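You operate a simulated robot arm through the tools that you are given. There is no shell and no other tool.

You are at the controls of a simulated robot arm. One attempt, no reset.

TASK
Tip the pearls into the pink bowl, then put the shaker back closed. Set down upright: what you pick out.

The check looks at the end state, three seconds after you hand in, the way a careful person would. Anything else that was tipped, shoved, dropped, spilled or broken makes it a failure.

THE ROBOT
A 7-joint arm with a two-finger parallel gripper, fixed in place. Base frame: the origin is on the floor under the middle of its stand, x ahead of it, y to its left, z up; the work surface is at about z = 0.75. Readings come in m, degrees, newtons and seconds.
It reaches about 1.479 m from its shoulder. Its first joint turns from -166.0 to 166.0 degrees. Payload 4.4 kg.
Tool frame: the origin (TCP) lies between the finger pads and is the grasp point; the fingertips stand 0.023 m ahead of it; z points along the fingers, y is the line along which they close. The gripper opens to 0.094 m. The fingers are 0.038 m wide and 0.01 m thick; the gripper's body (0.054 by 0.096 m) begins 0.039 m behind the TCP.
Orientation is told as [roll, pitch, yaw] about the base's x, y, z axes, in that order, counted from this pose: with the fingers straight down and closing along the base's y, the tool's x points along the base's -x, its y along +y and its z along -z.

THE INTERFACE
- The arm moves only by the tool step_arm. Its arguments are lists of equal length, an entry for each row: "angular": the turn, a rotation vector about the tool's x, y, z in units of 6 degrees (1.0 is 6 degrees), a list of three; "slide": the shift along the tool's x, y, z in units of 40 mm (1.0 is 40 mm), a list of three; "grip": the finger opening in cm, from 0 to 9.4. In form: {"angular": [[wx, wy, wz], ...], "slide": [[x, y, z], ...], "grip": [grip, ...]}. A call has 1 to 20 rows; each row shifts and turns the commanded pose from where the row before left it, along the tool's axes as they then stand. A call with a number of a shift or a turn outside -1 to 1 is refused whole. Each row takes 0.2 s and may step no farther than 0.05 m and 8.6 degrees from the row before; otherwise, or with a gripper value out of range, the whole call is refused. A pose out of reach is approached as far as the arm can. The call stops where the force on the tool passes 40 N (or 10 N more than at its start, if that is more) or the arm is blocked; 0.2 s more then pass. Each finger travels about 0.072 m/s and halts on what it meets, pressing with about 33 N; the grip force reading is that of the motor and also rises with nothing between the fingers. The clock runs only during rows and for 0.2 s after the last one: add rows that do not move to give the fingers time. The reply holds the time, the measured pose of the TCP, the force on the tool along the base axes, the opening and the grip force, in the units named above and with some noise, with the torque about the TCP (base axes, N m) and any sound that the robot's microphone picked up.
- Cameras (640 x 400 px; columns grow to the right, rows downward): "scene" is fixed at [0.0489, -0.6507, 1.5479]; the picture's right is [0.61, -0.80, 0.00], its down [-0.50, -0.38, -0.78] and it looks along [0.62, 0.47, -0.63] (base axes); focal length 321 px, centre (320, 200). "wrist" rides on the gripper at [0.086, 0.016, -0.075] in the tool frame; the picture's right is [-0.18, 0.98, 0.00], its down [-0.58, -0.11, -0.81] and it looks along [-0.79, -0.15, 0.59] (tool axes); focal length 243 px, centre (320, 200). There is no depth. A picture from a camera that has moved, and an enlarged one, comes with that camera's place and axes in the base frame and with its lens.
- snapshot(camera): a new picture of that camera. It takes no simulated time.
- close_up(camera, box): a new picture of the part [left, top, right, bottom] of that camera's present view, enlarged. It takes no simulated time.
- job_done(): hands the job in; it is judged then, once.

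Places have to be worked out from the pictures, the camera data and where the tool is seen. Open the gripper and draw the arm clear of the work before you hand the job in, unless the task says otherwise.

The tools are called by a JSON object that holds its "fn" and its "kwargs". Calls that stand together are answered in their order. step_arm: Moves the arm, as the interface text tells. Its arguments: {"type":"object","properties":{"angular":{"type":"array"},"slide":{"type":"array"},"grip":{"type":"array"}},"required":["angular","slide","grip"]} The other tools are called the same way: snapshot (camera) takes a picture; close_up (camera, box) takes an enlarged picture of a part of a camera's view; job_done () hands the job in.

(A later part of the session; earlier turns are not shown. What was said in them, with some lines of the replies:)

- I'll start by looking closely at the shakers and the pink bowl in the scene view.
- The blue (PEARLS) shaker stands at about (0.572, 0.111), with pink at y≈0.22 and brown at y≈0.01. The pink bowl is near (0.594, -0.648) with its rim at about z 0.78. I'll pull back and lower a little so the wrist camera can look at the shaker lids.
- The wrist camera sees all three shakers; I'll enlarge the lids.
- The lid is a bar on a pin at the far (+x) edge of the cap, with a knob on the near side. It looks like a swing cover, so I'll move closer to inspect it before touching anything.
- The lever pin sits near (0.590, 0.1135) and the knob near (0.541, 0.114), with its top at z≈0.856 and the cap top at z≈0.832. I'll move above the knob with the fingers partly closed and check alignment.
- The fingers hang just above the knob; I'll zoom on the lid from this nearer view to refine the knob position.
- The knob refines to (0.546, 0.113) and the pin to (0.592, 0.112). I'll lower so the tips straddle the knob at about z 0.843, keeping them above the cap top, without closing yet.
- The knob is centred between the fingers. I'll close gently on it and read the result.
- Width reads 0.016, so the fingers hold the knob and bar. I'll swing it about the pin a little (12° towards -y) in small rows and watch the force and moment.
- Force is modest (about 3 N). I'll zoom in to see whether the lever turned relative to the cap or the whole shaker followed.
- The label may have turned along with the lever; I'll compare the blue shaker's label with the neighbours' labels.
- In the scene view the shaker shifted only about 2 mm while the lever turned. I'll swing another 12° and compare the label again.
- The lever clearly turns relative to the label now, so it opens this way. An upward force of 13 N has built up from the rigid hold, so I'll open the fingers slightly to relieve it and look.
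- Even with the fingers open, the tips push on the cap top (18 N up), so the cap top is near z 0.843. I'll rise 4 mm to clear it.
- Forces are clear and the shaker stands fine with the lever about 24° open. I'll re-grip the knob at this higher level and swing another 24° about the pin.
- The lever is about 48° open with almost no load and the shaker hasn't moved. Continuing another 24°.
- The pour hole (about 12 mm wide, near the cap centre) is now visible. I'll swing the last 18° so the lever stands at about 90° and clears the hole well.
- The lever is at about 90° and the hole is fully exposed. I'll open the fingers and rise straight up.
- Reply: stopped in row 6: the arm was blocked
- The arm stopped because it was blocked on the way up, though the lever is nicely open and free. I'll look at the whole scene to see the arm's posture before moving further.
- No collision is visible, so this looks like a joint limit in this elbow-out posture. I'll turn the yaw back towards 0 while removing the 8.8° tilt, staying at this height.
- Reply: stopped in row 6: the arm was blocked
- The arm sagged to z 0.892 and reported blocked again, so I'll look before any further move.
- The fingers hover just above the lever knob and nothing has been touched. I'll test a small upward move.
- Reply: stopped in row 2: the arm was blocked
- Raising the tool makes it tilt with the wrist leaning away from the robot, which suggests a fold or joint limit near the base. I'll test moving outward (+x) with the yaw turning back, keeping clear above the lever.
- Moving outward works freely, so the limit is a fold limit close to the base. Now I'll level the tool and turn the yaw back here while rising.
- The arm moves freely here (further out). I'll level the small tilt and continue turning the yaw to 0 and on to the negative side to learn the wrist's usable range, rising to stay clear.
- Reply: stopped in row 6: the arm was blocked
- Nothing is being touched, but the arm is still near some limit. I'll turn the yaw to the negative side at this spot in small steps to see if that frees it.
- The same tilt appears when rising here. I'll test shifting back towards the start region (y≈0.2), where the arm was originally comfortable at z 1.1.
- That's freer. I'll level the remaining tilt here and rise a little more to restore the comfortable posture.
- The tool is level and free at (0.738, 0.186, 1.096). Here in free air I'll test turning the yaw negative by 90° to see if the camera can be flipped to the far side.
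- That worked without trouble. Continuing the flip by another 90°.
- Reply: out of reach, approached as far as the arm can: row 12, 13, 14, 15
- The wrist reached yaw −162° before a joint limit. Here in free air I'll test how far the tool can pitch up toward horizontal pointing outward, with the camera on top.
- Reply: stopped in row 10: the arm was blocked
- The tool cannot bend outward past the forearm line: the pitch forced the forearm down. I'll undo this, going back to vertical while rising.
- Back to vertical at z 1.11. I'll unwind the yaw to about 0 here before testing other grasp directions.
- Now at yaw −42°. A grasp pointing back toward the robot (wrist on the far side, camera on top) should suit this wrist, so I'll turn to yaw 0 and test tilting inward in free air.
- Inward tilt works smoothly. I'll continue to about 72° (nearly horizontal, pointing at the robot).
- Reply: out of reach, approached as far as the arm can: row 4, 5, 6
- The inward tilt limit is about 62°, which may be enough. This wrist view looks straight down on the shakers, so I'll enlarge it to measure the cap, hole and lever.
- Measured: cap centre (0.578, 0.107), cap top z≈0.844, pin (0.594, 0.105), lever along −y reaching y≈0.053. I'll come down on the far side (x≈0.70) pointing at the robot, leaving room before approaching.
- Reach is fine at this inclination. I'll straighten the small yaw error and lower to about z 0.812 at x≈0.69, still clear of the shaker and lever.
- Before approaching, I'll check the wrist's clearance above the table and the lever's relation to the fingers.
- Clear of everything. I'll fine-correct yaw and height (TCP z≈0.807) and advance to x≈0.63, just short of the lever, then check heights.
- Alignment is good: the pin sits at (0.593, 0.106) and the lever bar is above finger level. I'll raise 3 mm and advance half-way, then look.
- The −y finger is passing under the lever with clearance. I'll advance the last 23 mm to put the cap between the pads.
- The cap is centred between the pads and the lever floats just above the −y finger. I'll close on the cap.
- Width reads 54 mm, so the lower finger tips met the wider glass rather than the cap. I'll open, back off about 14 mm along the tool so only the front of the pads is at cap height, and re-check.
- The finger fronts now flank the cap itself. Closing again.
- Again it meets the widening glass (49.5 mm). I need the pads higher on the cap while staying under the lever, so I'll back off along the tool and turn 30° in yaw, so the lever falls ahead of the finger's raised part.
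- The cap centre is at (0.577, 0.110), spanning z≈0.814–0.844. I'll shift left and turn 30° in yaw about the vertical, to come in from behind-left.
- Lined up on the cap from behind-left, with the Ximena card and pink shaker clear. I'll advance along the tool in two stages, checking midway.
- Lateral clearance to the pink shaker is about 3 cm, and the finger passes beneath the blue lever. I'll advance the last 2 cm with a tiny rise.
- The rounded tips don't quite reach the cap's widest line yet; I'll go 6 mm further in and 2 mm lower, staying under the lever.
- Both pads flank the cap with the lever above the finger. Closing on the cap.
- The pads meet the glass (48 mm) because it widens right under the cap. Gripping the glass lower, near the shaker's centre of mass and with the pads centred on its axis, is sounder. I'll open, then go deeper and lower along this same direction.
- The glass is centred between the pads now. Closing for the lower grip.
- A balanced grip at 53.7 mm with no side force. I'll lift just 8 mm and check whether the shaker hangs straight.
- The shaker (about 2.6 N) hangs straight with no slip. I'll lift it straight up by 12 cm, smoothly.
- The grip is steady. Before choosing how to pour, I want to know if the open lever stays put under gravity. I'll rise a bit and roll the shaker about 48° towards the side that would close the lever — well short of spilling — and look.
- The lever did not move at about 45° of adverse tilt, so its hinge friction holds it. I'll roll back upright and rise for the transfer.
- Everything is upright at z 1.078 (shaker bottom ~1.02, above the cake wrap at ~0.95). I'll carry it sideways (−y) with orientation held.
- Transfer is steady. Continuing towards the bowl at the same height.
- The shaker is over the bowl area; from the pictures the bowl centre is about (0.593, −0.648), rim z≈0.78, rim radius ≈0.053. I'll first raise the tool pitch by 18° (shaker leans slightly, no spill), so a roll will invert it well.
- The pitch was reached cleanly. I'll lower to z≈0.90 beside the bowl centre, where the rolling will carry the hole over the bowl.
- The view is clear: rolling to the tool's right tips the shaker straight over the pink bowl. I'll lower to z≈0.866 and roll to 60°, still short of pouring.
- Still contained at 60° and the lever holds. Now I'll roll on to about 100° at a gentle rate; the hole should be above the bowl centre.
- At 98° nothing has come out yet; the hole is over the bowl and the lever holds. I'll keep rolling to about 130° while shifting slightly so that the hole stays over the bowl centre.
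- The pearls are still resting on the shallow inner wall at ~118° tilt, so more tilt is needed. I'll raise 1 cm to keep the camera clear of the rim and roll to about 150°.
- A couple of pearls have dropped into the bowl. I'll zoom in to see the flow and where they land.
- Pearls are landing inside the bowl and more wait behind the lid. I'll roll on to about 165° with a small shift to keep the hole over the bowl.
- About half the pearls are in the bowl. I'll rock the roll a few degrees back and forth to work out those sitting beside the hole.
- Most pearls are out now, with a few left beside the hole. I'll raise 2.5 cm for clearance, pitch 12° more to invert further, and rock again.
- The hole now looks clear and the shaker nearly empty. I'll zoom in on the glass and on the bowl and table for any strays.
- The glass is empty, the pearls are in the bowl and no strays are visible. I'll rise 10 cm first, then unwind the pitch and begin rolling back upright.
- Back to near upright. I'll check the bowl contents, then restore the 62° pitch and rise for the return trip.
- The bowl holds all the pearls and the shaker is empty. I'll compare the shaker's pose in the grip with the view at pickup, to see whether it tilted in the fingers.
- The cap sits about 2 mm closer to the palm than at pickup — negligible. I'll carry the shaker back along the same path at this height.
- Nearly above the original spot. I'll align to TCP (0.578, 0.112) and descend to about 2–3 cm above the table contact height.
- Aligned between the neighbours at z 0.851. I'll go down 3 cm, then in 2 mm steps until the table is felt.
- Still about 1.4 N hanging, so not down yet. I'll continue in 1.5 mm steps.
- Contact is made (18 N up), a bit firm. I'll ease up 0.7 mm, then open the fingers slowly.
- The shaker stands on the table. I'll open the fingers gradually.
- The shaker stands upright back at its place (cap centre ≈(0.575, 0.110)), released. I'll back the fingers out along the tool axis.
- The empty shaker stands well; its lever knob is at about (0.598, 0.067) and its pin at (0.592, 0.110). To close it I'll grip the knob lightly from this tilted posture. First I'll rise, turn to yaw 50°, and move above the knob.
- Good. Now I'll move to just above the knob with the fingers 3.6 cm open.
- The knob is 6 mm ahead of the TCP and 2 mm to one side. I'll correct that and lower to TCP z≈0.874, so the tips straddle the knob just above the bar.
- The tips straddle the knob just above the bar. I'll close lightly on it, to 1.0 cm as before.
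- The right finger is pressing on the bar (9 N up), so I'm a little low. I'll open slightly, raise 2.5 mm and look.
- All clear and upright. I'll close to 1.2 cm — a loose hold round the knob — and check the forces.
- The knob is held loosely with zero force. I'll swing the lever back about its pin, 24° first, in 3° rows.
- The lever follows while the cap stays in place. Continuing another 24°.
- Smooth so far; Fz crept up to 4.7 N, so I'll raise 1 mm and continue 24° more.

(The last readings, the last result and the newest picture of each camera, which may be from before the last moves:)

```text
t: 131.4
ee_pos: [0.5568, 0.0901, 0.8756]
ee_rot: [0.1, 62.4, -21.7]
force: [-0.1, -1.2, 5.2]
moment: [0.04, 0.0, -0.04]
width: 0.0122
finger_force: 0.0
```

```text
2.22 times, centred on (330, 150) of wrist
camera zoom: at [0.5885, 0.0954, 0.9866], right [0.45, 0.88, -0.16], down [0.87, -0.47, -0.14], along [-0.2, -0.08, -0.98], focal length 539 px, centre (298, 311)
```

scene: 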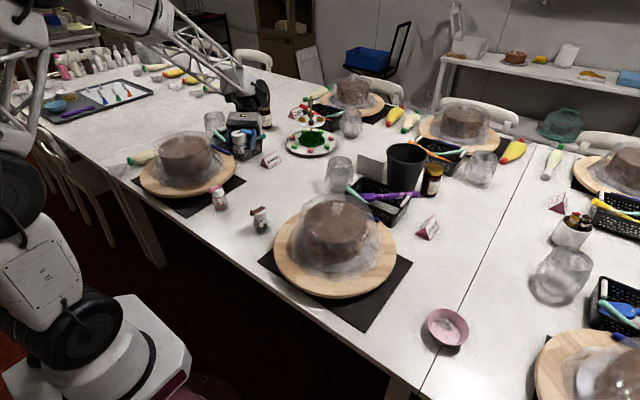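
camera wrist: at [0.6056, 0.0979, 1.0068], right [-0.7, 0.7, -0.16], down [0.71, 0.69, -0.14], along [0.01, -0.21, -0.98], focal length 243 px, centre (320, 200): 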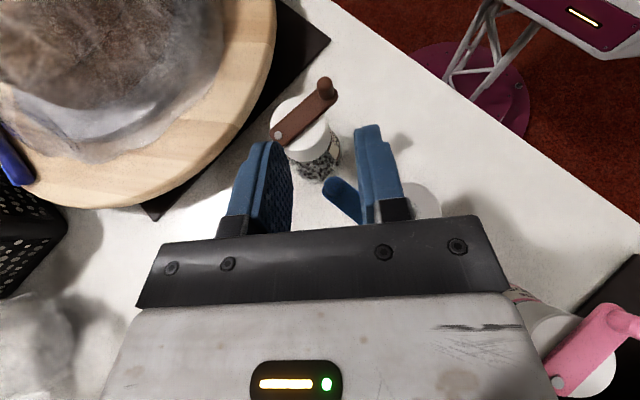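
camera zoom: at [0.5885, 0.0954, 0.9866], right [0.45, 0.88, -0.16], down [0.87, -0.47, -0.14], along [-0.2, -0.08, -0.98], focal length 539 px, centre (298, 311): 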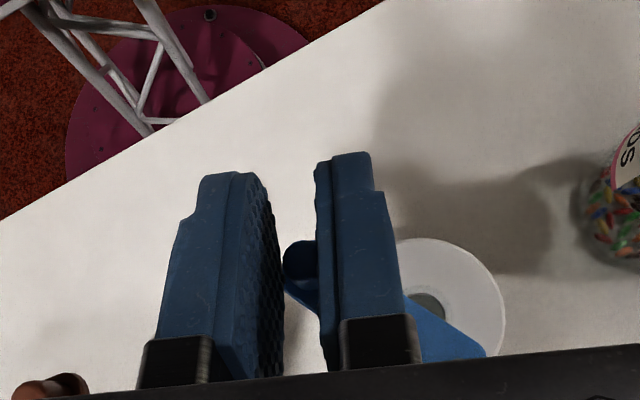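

About 24° remain. Fz is still 5 N, so I'll raise 1.5 mm first and re-check the force before finishing.

{"fn": "step_arm", "kwargs": {"angular": [[0, 0, 0], [0, 0, 0]], "slide": [[0.033, 0, -0.0176], [0, 0, 0]], "grip": [1.25, 1.25]}}

{"fn": "close_up", "kwargs": {"camera": "scene", "box": [225, 185, 265, 235]}}

```text
t: 132.0
ee_pos: [0.5579, 0.0899, 0.8761]
ee_rot: [0.1, 62.3, -21.8]
force: [-0.4, 0.3, 0.0]
moment: [0.0, 0.0, -0.01]
width: 0.0126
finger_force: 0.1
```

```text
8.00 times, centred on (245, 210) of scene
camera zoom: at [0.0489, -0.6507, 1.5479], right [0.61, -0.8, 0.0], down [-0.5, -0.38, -0.78], along [0.62, 0.47, -0.63], focal length 2569 px, centre (920, 120)
```

zoom: 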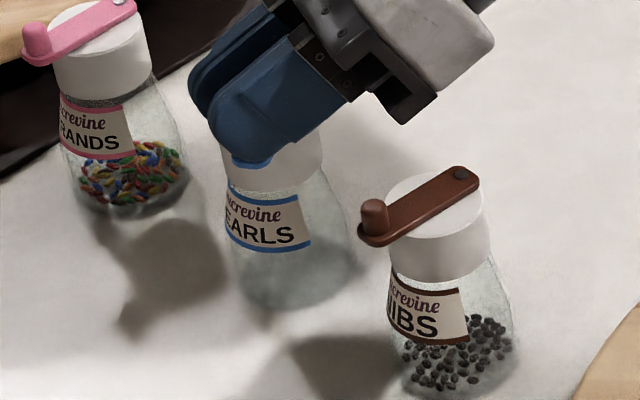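

Force is back to zero. Swinging 15° more, then I'll check how the lever covers the hole.

{"fn": "step_arm", "kwargs": {"angular": [[-0.442, 0, 0.234], [-0.442, 0, 0.234], [-0.442, 0, 0.234], [-0.442, 0, 0.234], [-0.442, 0, 0.234], [0, 0, 0]], "slide": [[0.0179, 0.0318, 0.0338], [0.0179, 0.0318, 0.0338], [0.0179, 0.0318, 0.0338], [0.0179, 0.0318, 0.0338], [0.0179, 0.0318, 0.0338], [0, 0, 0]], "grip": [1.25, 1.25, 1.25, 1.25, 1.25, 1.25]}}

{"fn": "close_up", "kwargs": {"camera": "wrist", "box": [200, 60, 460, 240]}}

{"fn": "close_up", "kwargs": {"camera": "scene", "box": [215, 175, 275, 225]}}

```text
t: 133.4
ee_pos: [0.5551, 0.1, 0.8762]
ee_rot: [0.1, 62.3, -36.8]
force: [0.1, -0.2, -0.3]
moment: [-0.01, 0.01, 0.03]
width: 0.0126
finger_force: 0.1
```

```text
2.22 times, centred on (330, 150) of wrist
camera zoom: at [0.5858, 0.097, 0.9887], right [0.66, 0.74, -0.16], down [0.72, -0.68, -0.14], along [-0.21, -0.03, -0.98], focal length 539 px, centre (298, 311)
```

zoom: 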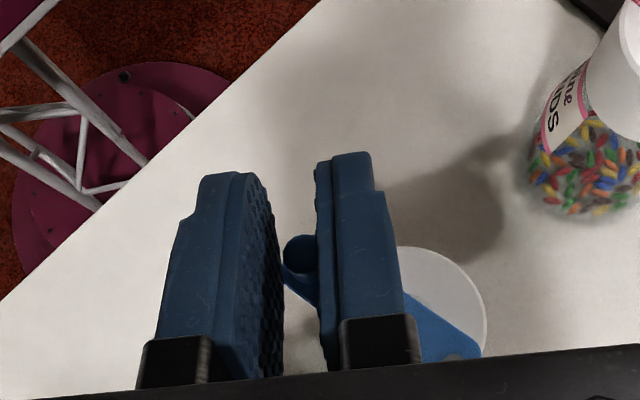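

```text
8.00 times, centred on (245, 200) of scene
camera zoom: at [0.0489, -0.6507, 1.5479], right [0.61, -0.8, 0.0], down [-0.5, -0.38, -0.78], along [0.62, 0.47, -0.63], focal length 2569 px, centre (920, 200)
```

zoom: 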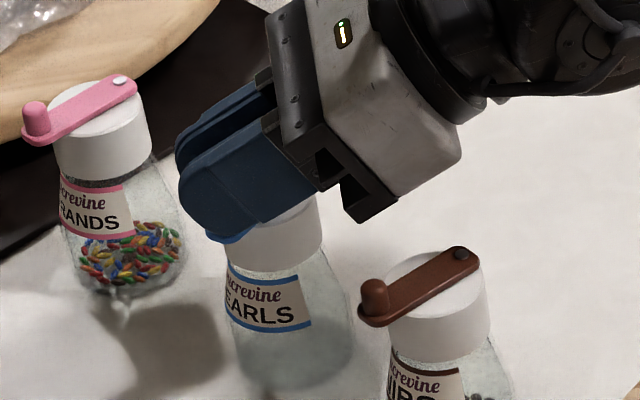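

The hole is nearly or fully covered with perhaps 6–14° to go. I'll swing 6° more and check forces.

{"fn": "step_arm", "kwargs": {"angular": [[-0.442, 0, 0.234], [-0.442, 0, 0.234], [0, 0, 0]], "slide": [[0.0179, 0.0318, 0.0338], [0.0179, 0.0318, 0.0338], [0, 0, 0]], "grip": [1.25, 1.25, 1.25]}}

{"fn": "close_up", "kwargs": {"camera": "scene", "box": [215, 175, 275, 225]}}

{"fn": "close_up", "kwargs": {"camera": "wrist", "box": [200, 60, 460, 240]}}

```text
t: 134.2
ee_pos: [0.5526, 0.1049, 0.8762]
ee_rot: [0.1, 62.3, -42.9]
force: [0.0, 0.3, 0.0]
moment: [0.03, 0.02, 0.03]
width: 0.0121
finger_force: 0.1
```

```text
8.00 times, centred on (245, 200) of scene
camera zoom: at [0.0489, -0.6507, 1.5479], right [0.61, -0.8, 0.0], down [-0.5, -0.38, -0.78], along [0.62, 0.47, -0.63], focal length 2569 px, centre (920, 200)
```

zoom: 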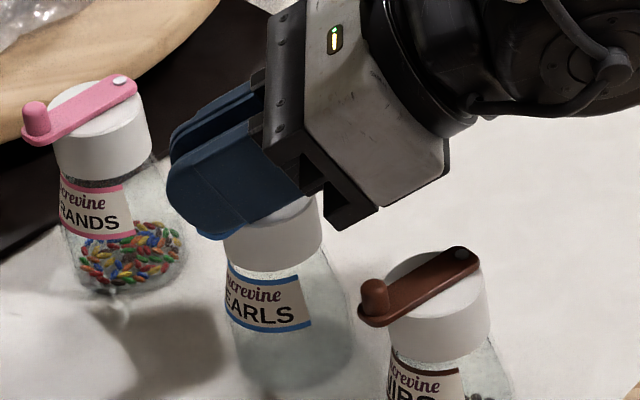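

```text
2.22 times, centred on (330, 150) of wrist
camera zoom: at [0.5839, 0.0977, 0.9886], right [0.73, 0.66, -0.16], down [0.65, -0.75, -0.14], along [-0.21, 0.0, -0.98], focal length 539 px, centre (298, 311)
```

zoom: 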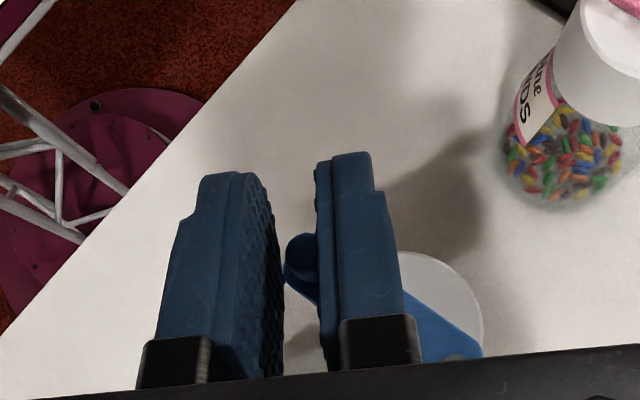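

Still no resistance. I'll open the fingers, rise 5 cm and inspect the lever from above.

{"fn": "step_arm", "kwargs": {"angular": [[0, 0, 0], [0, 0, 0], [0, 0, 0], [0, 0, 0], [0, 0, 0]], "slide": [[0, 0, 0], [0, 0, 0], [0.55, 0, -0.29], [0.55, 0, -0.29], [0, 0, 0]], "grip": [1.8, 2.6, 2.6, 2.6, 2.6]}}

{"fn": "snapshot", "kwargs": {"camera": "wrist"}}

{"fn": "close_up", "kwargs": {"camera": "scene", "box": [200, 165, 290, 235]}}

{"fn": "close_up", "kwargs": {"camera": "scene", "box": [225, 185, 265, 220]}}

```text
t: 135.4
ee_pos: [0.5524, 0.1045, 0.9251]
ee_rot: [0.0, 62.4, -42.8]
force: [-0.7, -0.7, 0.1]
moment: [0.02, -0.01, -0.01]
width: 0.0259
finger_force: 0.1
```

```text
taken
camera wrist: at [0.5835, 0.0981, 1.0369], right [0.73, 0.66, -0.16], down [0.65, -0.75, -0.14], along [-0.21, 0.0, -0.98], focal length 243 px, centre (320, 200)
```

wrist: 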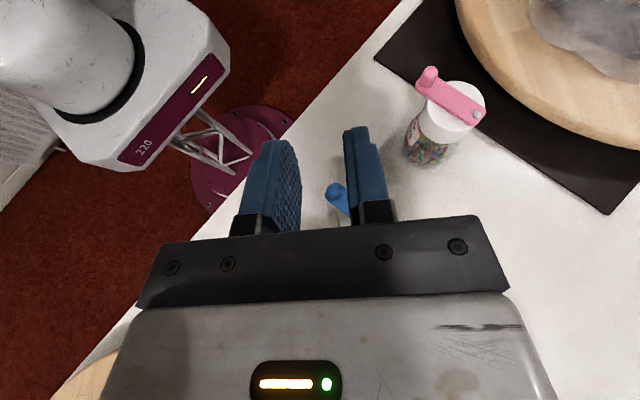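

```text
5.71 times, centred on (245, 200) of scene
camera zoom: at [0.0489, -0.6507, 1.5479], right [0.61, -0.8, 0.0], down [-0.5, -0.38, -0.78], along [0.62, 0.47, -0.63], focal length 1835 px, centre (749, 200)
```

zoom: 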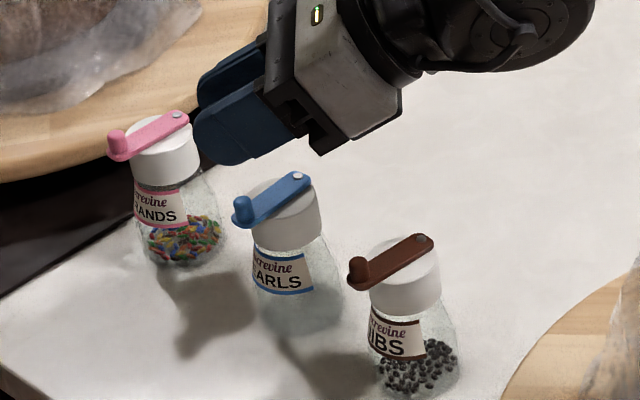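

```text
11.43 times, centred on (245, 202) of scene
camera zoom: at [0.0489, -0.6507, 1.5479], right [0.61, -0.8, 0.0], down [-0.5, -0.38, -0.78], along [0.62, 0.47, -0.63], focal length 3671 px, centre (1177, 171)
```

zoom: 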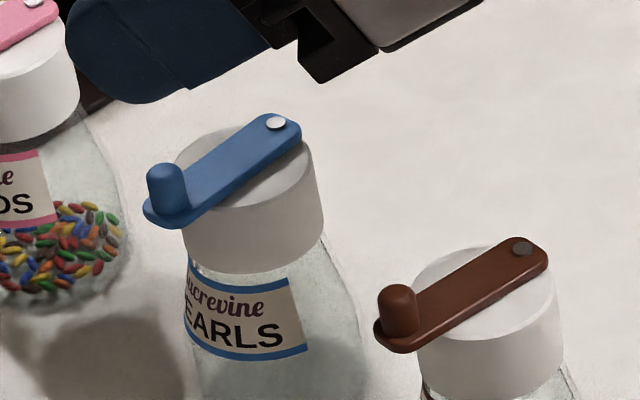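

The lever lies over the hole. I'll rise, turn back to yaw 0 and back off outward for a straight-down look, to verify it is fully closed.

{"fn": "step_arm", "kwargs": {"angular": [[0, 0, 0], [0, 0, 0], [0.797, 0, -0.417], [0.797, 0, -0.417], [0.797, 0, -0.417], [0.797, 0, -0.417], [0.797, 0, -0.417], [0.797, 0, -0.417], [0.797, 0, -0.417], [0.797, 0, -0.417], [0, 0, 0], [0, 0, 0], [0, 0, 0], [0, 0, 0], [0, 0, 0]], "slide": [[0.664, 0, -0.349], [0.664, 0, -0.349], [0, 0, 0], [0, 0, 0], [0, 0, 0], [0, 0, 0], [0, 0, 0], [0, 0, 0], [0, 0, 0], [0, 0, 0], [-0.351, -0.025, -0.86], [-0.351, -0.025, -0.86], [-0.351, -0.025, -0.86], [-0.351, -0.025, -0.86], [0, 0, 0]], "grip": [3, 3, 4, 5, 6, 7, 8, 9, 9, 9, 9, 9, 9, 9, 9]}}

{"fn": "snapshot", "kwargs": {"camera": "wrist"}}

{"fn": "close_up", "kwargs": {"camera": "wrist", "box": [220, 50, 440, 190]}}

{"fn": "snapshot", "kwargs": {"camera": "scene"}}

```text
t: 138.6
ee_pos: [0.7035, 0.1017, 0.9976]
ee_rot: [-0.1, 62.3, 0.1]
force: [-0.4, 0.3, -0.7]
moment: [0.0, 0.01, -0.04]
width: 0.0901
finger_force: 0.0
```

```text
taken
camera wrist: at [0.7289, 0.1172, 1.1098], right [0.08, 0.98, -0.16], down [0.98, -0.1, -0.14], along [-0.15, -0.15, -0.98], focal length 243 px, centre (320, 200)
```

wrist: 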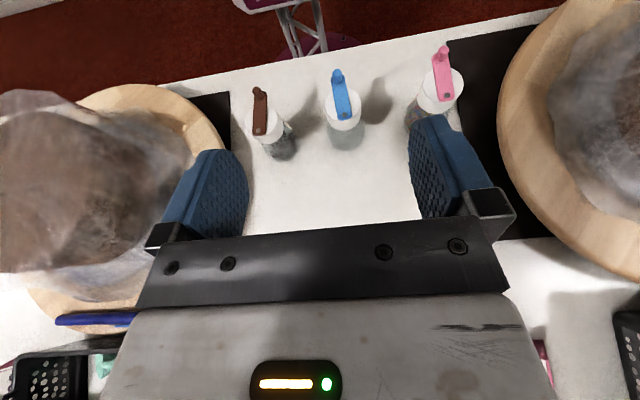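

```text
2.86 times, centred on (330, 120) of wrist
camera zoom: at [0.7289, 0.1172, 1.1098], right [0.08, 0.98, -0.16], down [0.98, -0.1, -0.14], along [-0.15, -0.15, -0.98], focal length 693 px, centre (291, 429)
```

zoom: 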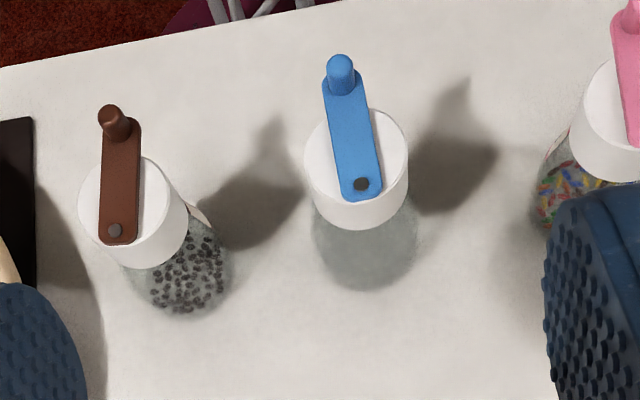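

```text
taken
```

scene: 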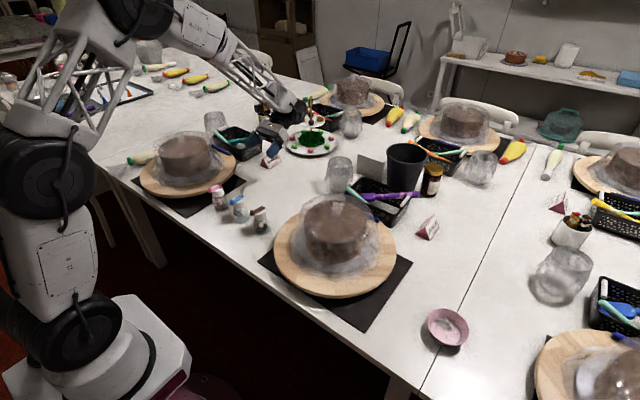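

A clean overhead view; I'll zoom in further on the blue and brown lids to compare them.

{"fn": "close_up", "kwargs": {"camera": "wrist", "box": [310, 60, 380, 130]}}

{"fn": "close_up", "kwargs": {"camera": "wrist", "box": [235, 80, 305, 150]}}

{"fn": "close_up", "kwargs": {"camera": "scene", "box": [215, 185, 275, 240]}}

```text
5.71 times, centred on (345, 95) of wrist
camera zoom: at [0.7289, 0.1172, 1.1098], right [0.08, 0.98, -0.16], down [0.98, -0.1, -0.14], along [-0.15, -0.15, -0.98], focal length 1386 px, centre (177, 800)
```

zoom: 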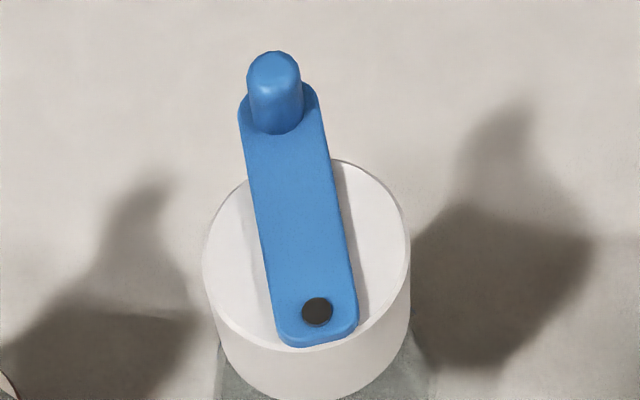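

```text
5.71 times, centred on (270, 115) of wrist
camera zoom: at [0.7289, 0.1172, 1.1098], right [0.08, 0.98, -0.16], down [0.98, -0.1, -0.14], along [-0.15, -0.15, -0.98], focal length 1386 px, centre (606, 686)
```

zoom: 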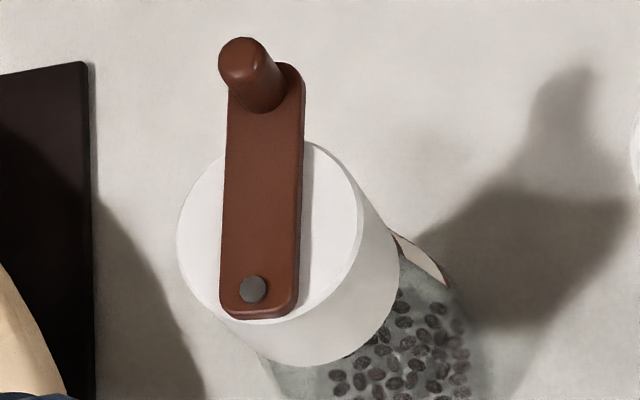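

```text
7.27 times, centred on (245, 212) of scene
camera zoom: at [0.0489, -0.6507, 1.5479], right [0.61, -0.8, 0.0], down [-0.5, -0.38, -0.78], along [0.62, 0.47, -0.63], focal length 2336 px, centre (866, 109)
```

zoom: 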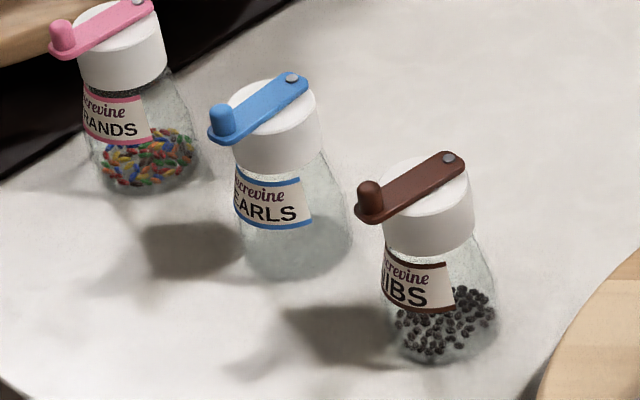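

The bar's centreline runs through the cap centre just like the untouched brown shaker's, so the lid is closed. I'll raise the arm clear and open the gripper fully.

{"fn": "step_arm", "kwargs": {"angular": [[0, 0, 0], [0, 0, 0], [0, 0, 0], [0, 0, 0], [0, 0, 0], [0, -1, 0], [0, -1, 0], [0, -1, 0], [0, -1, 0], [0, -1, 0], [0, 0, 0]], "slide": [[0.664, 0, -0.352], [0.664, 0, -0.352], [0.664, 0, -0.352], [0.664, 0, -0.352], [0.664, 0, -0.352], [0, 0, 0], [0, 0, 0], [0, 0, 0], [0, 0, 0], [0, 0, 0], [0, 0, 0]], "grip": [9.4, 9.4, 9.4, 9.4, 9.4, 9.4, 9.4, 9.4, 9.4, 9.4, 9.4]}}

{"fn": "snapshot", "kwargs": {"camera": "scene"}}

{"fn": "close_up", "kwargs": {"camera": "scene", "box": [400, 280, 500, 370]}}

{"fn": "close_up", "kwargs": {"camera": "scene", "box": [120, 100, 440, 330]}}

```text
t: 141.0
ee_pos: [0.6948, 0.1003, 1.1119]
ee_rot: [0.0, 32.3, 0.3]
force: [-0.5, -0.5, 0.3]
moment: [0.01, -0.02, 0.0]
width: 0.0938
finger_force: 0.1
out of reach, approached as far as the arm can: row 4, 5
```

```text
taken
```

scene: 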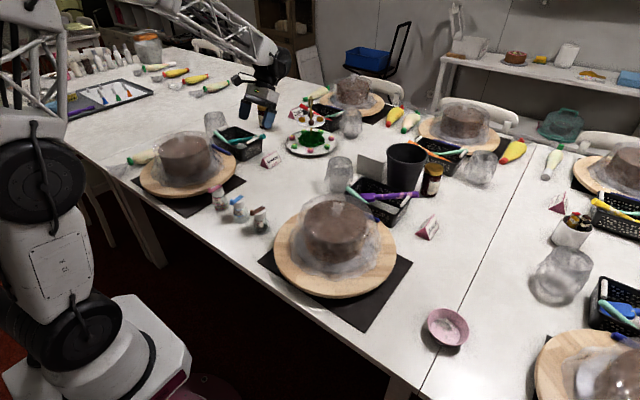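

```text
4.44 times, centred on (450, 325) of scene
camera zoom: at [0.0489, -0.6507, 1.5479], right [0.61, -0.8, 0.0], down [-0.5, -0.38, -0.78], along [0.62, 0.47, -0.63], focal length 1428 px, centre (-258, -356)
```

zoom: 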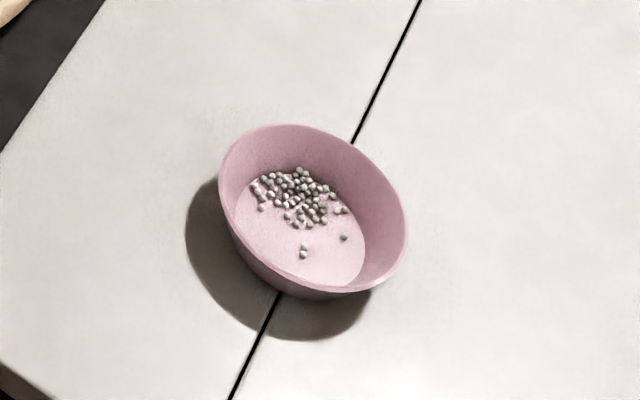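

```text
1.74 times, centred on (280, 215) of scene
camera zoom: at [0.0489, -0.6507, 1.5479], right [0.61, -0.8, 0.0], down [-0.5, -0.38, -0.78], along [0.62, 0.47, -0.63], focal length 559 px, centre (390, 174)
```

zoom: 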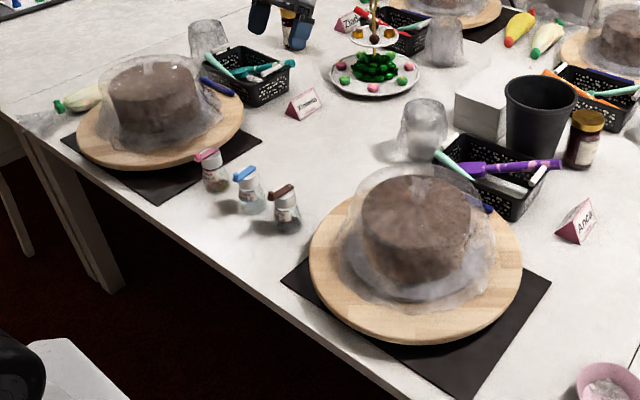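

The shaker is back in line, upright and closed, and the neighbours, cards and cakes look as they did at the start. The pearls are in the pink bowl, and the open gripper is clear of the work. Handing in.

{"fn": "job_done", "kwargs": {}}

```text
The job is handed in.
```

I handed the job in. The pearls are in the pink bowl. The pearls shaker is back between its neighbours, upright and with its lid lever closed.

- **Pearls:** The shaker looked empty after pouring, and I saw no pearls outside the bowl.
- **Shaker:** It stands within a few millimetres of where it started, turned by roughly 5 degrees. The lever's centreline passes over the cap centre, the same as on the untouched brown shaker.
- **Everything else:** In the last pictures the other two shakers, the cakes, the name cards and the baskets look as they did at the start.
- **Arm:** The gripper is open and raised clear of the table.

While opening the lid, I pressed on the pearls shaker's cap with about 18 N for a moment. I saw no damage from that.
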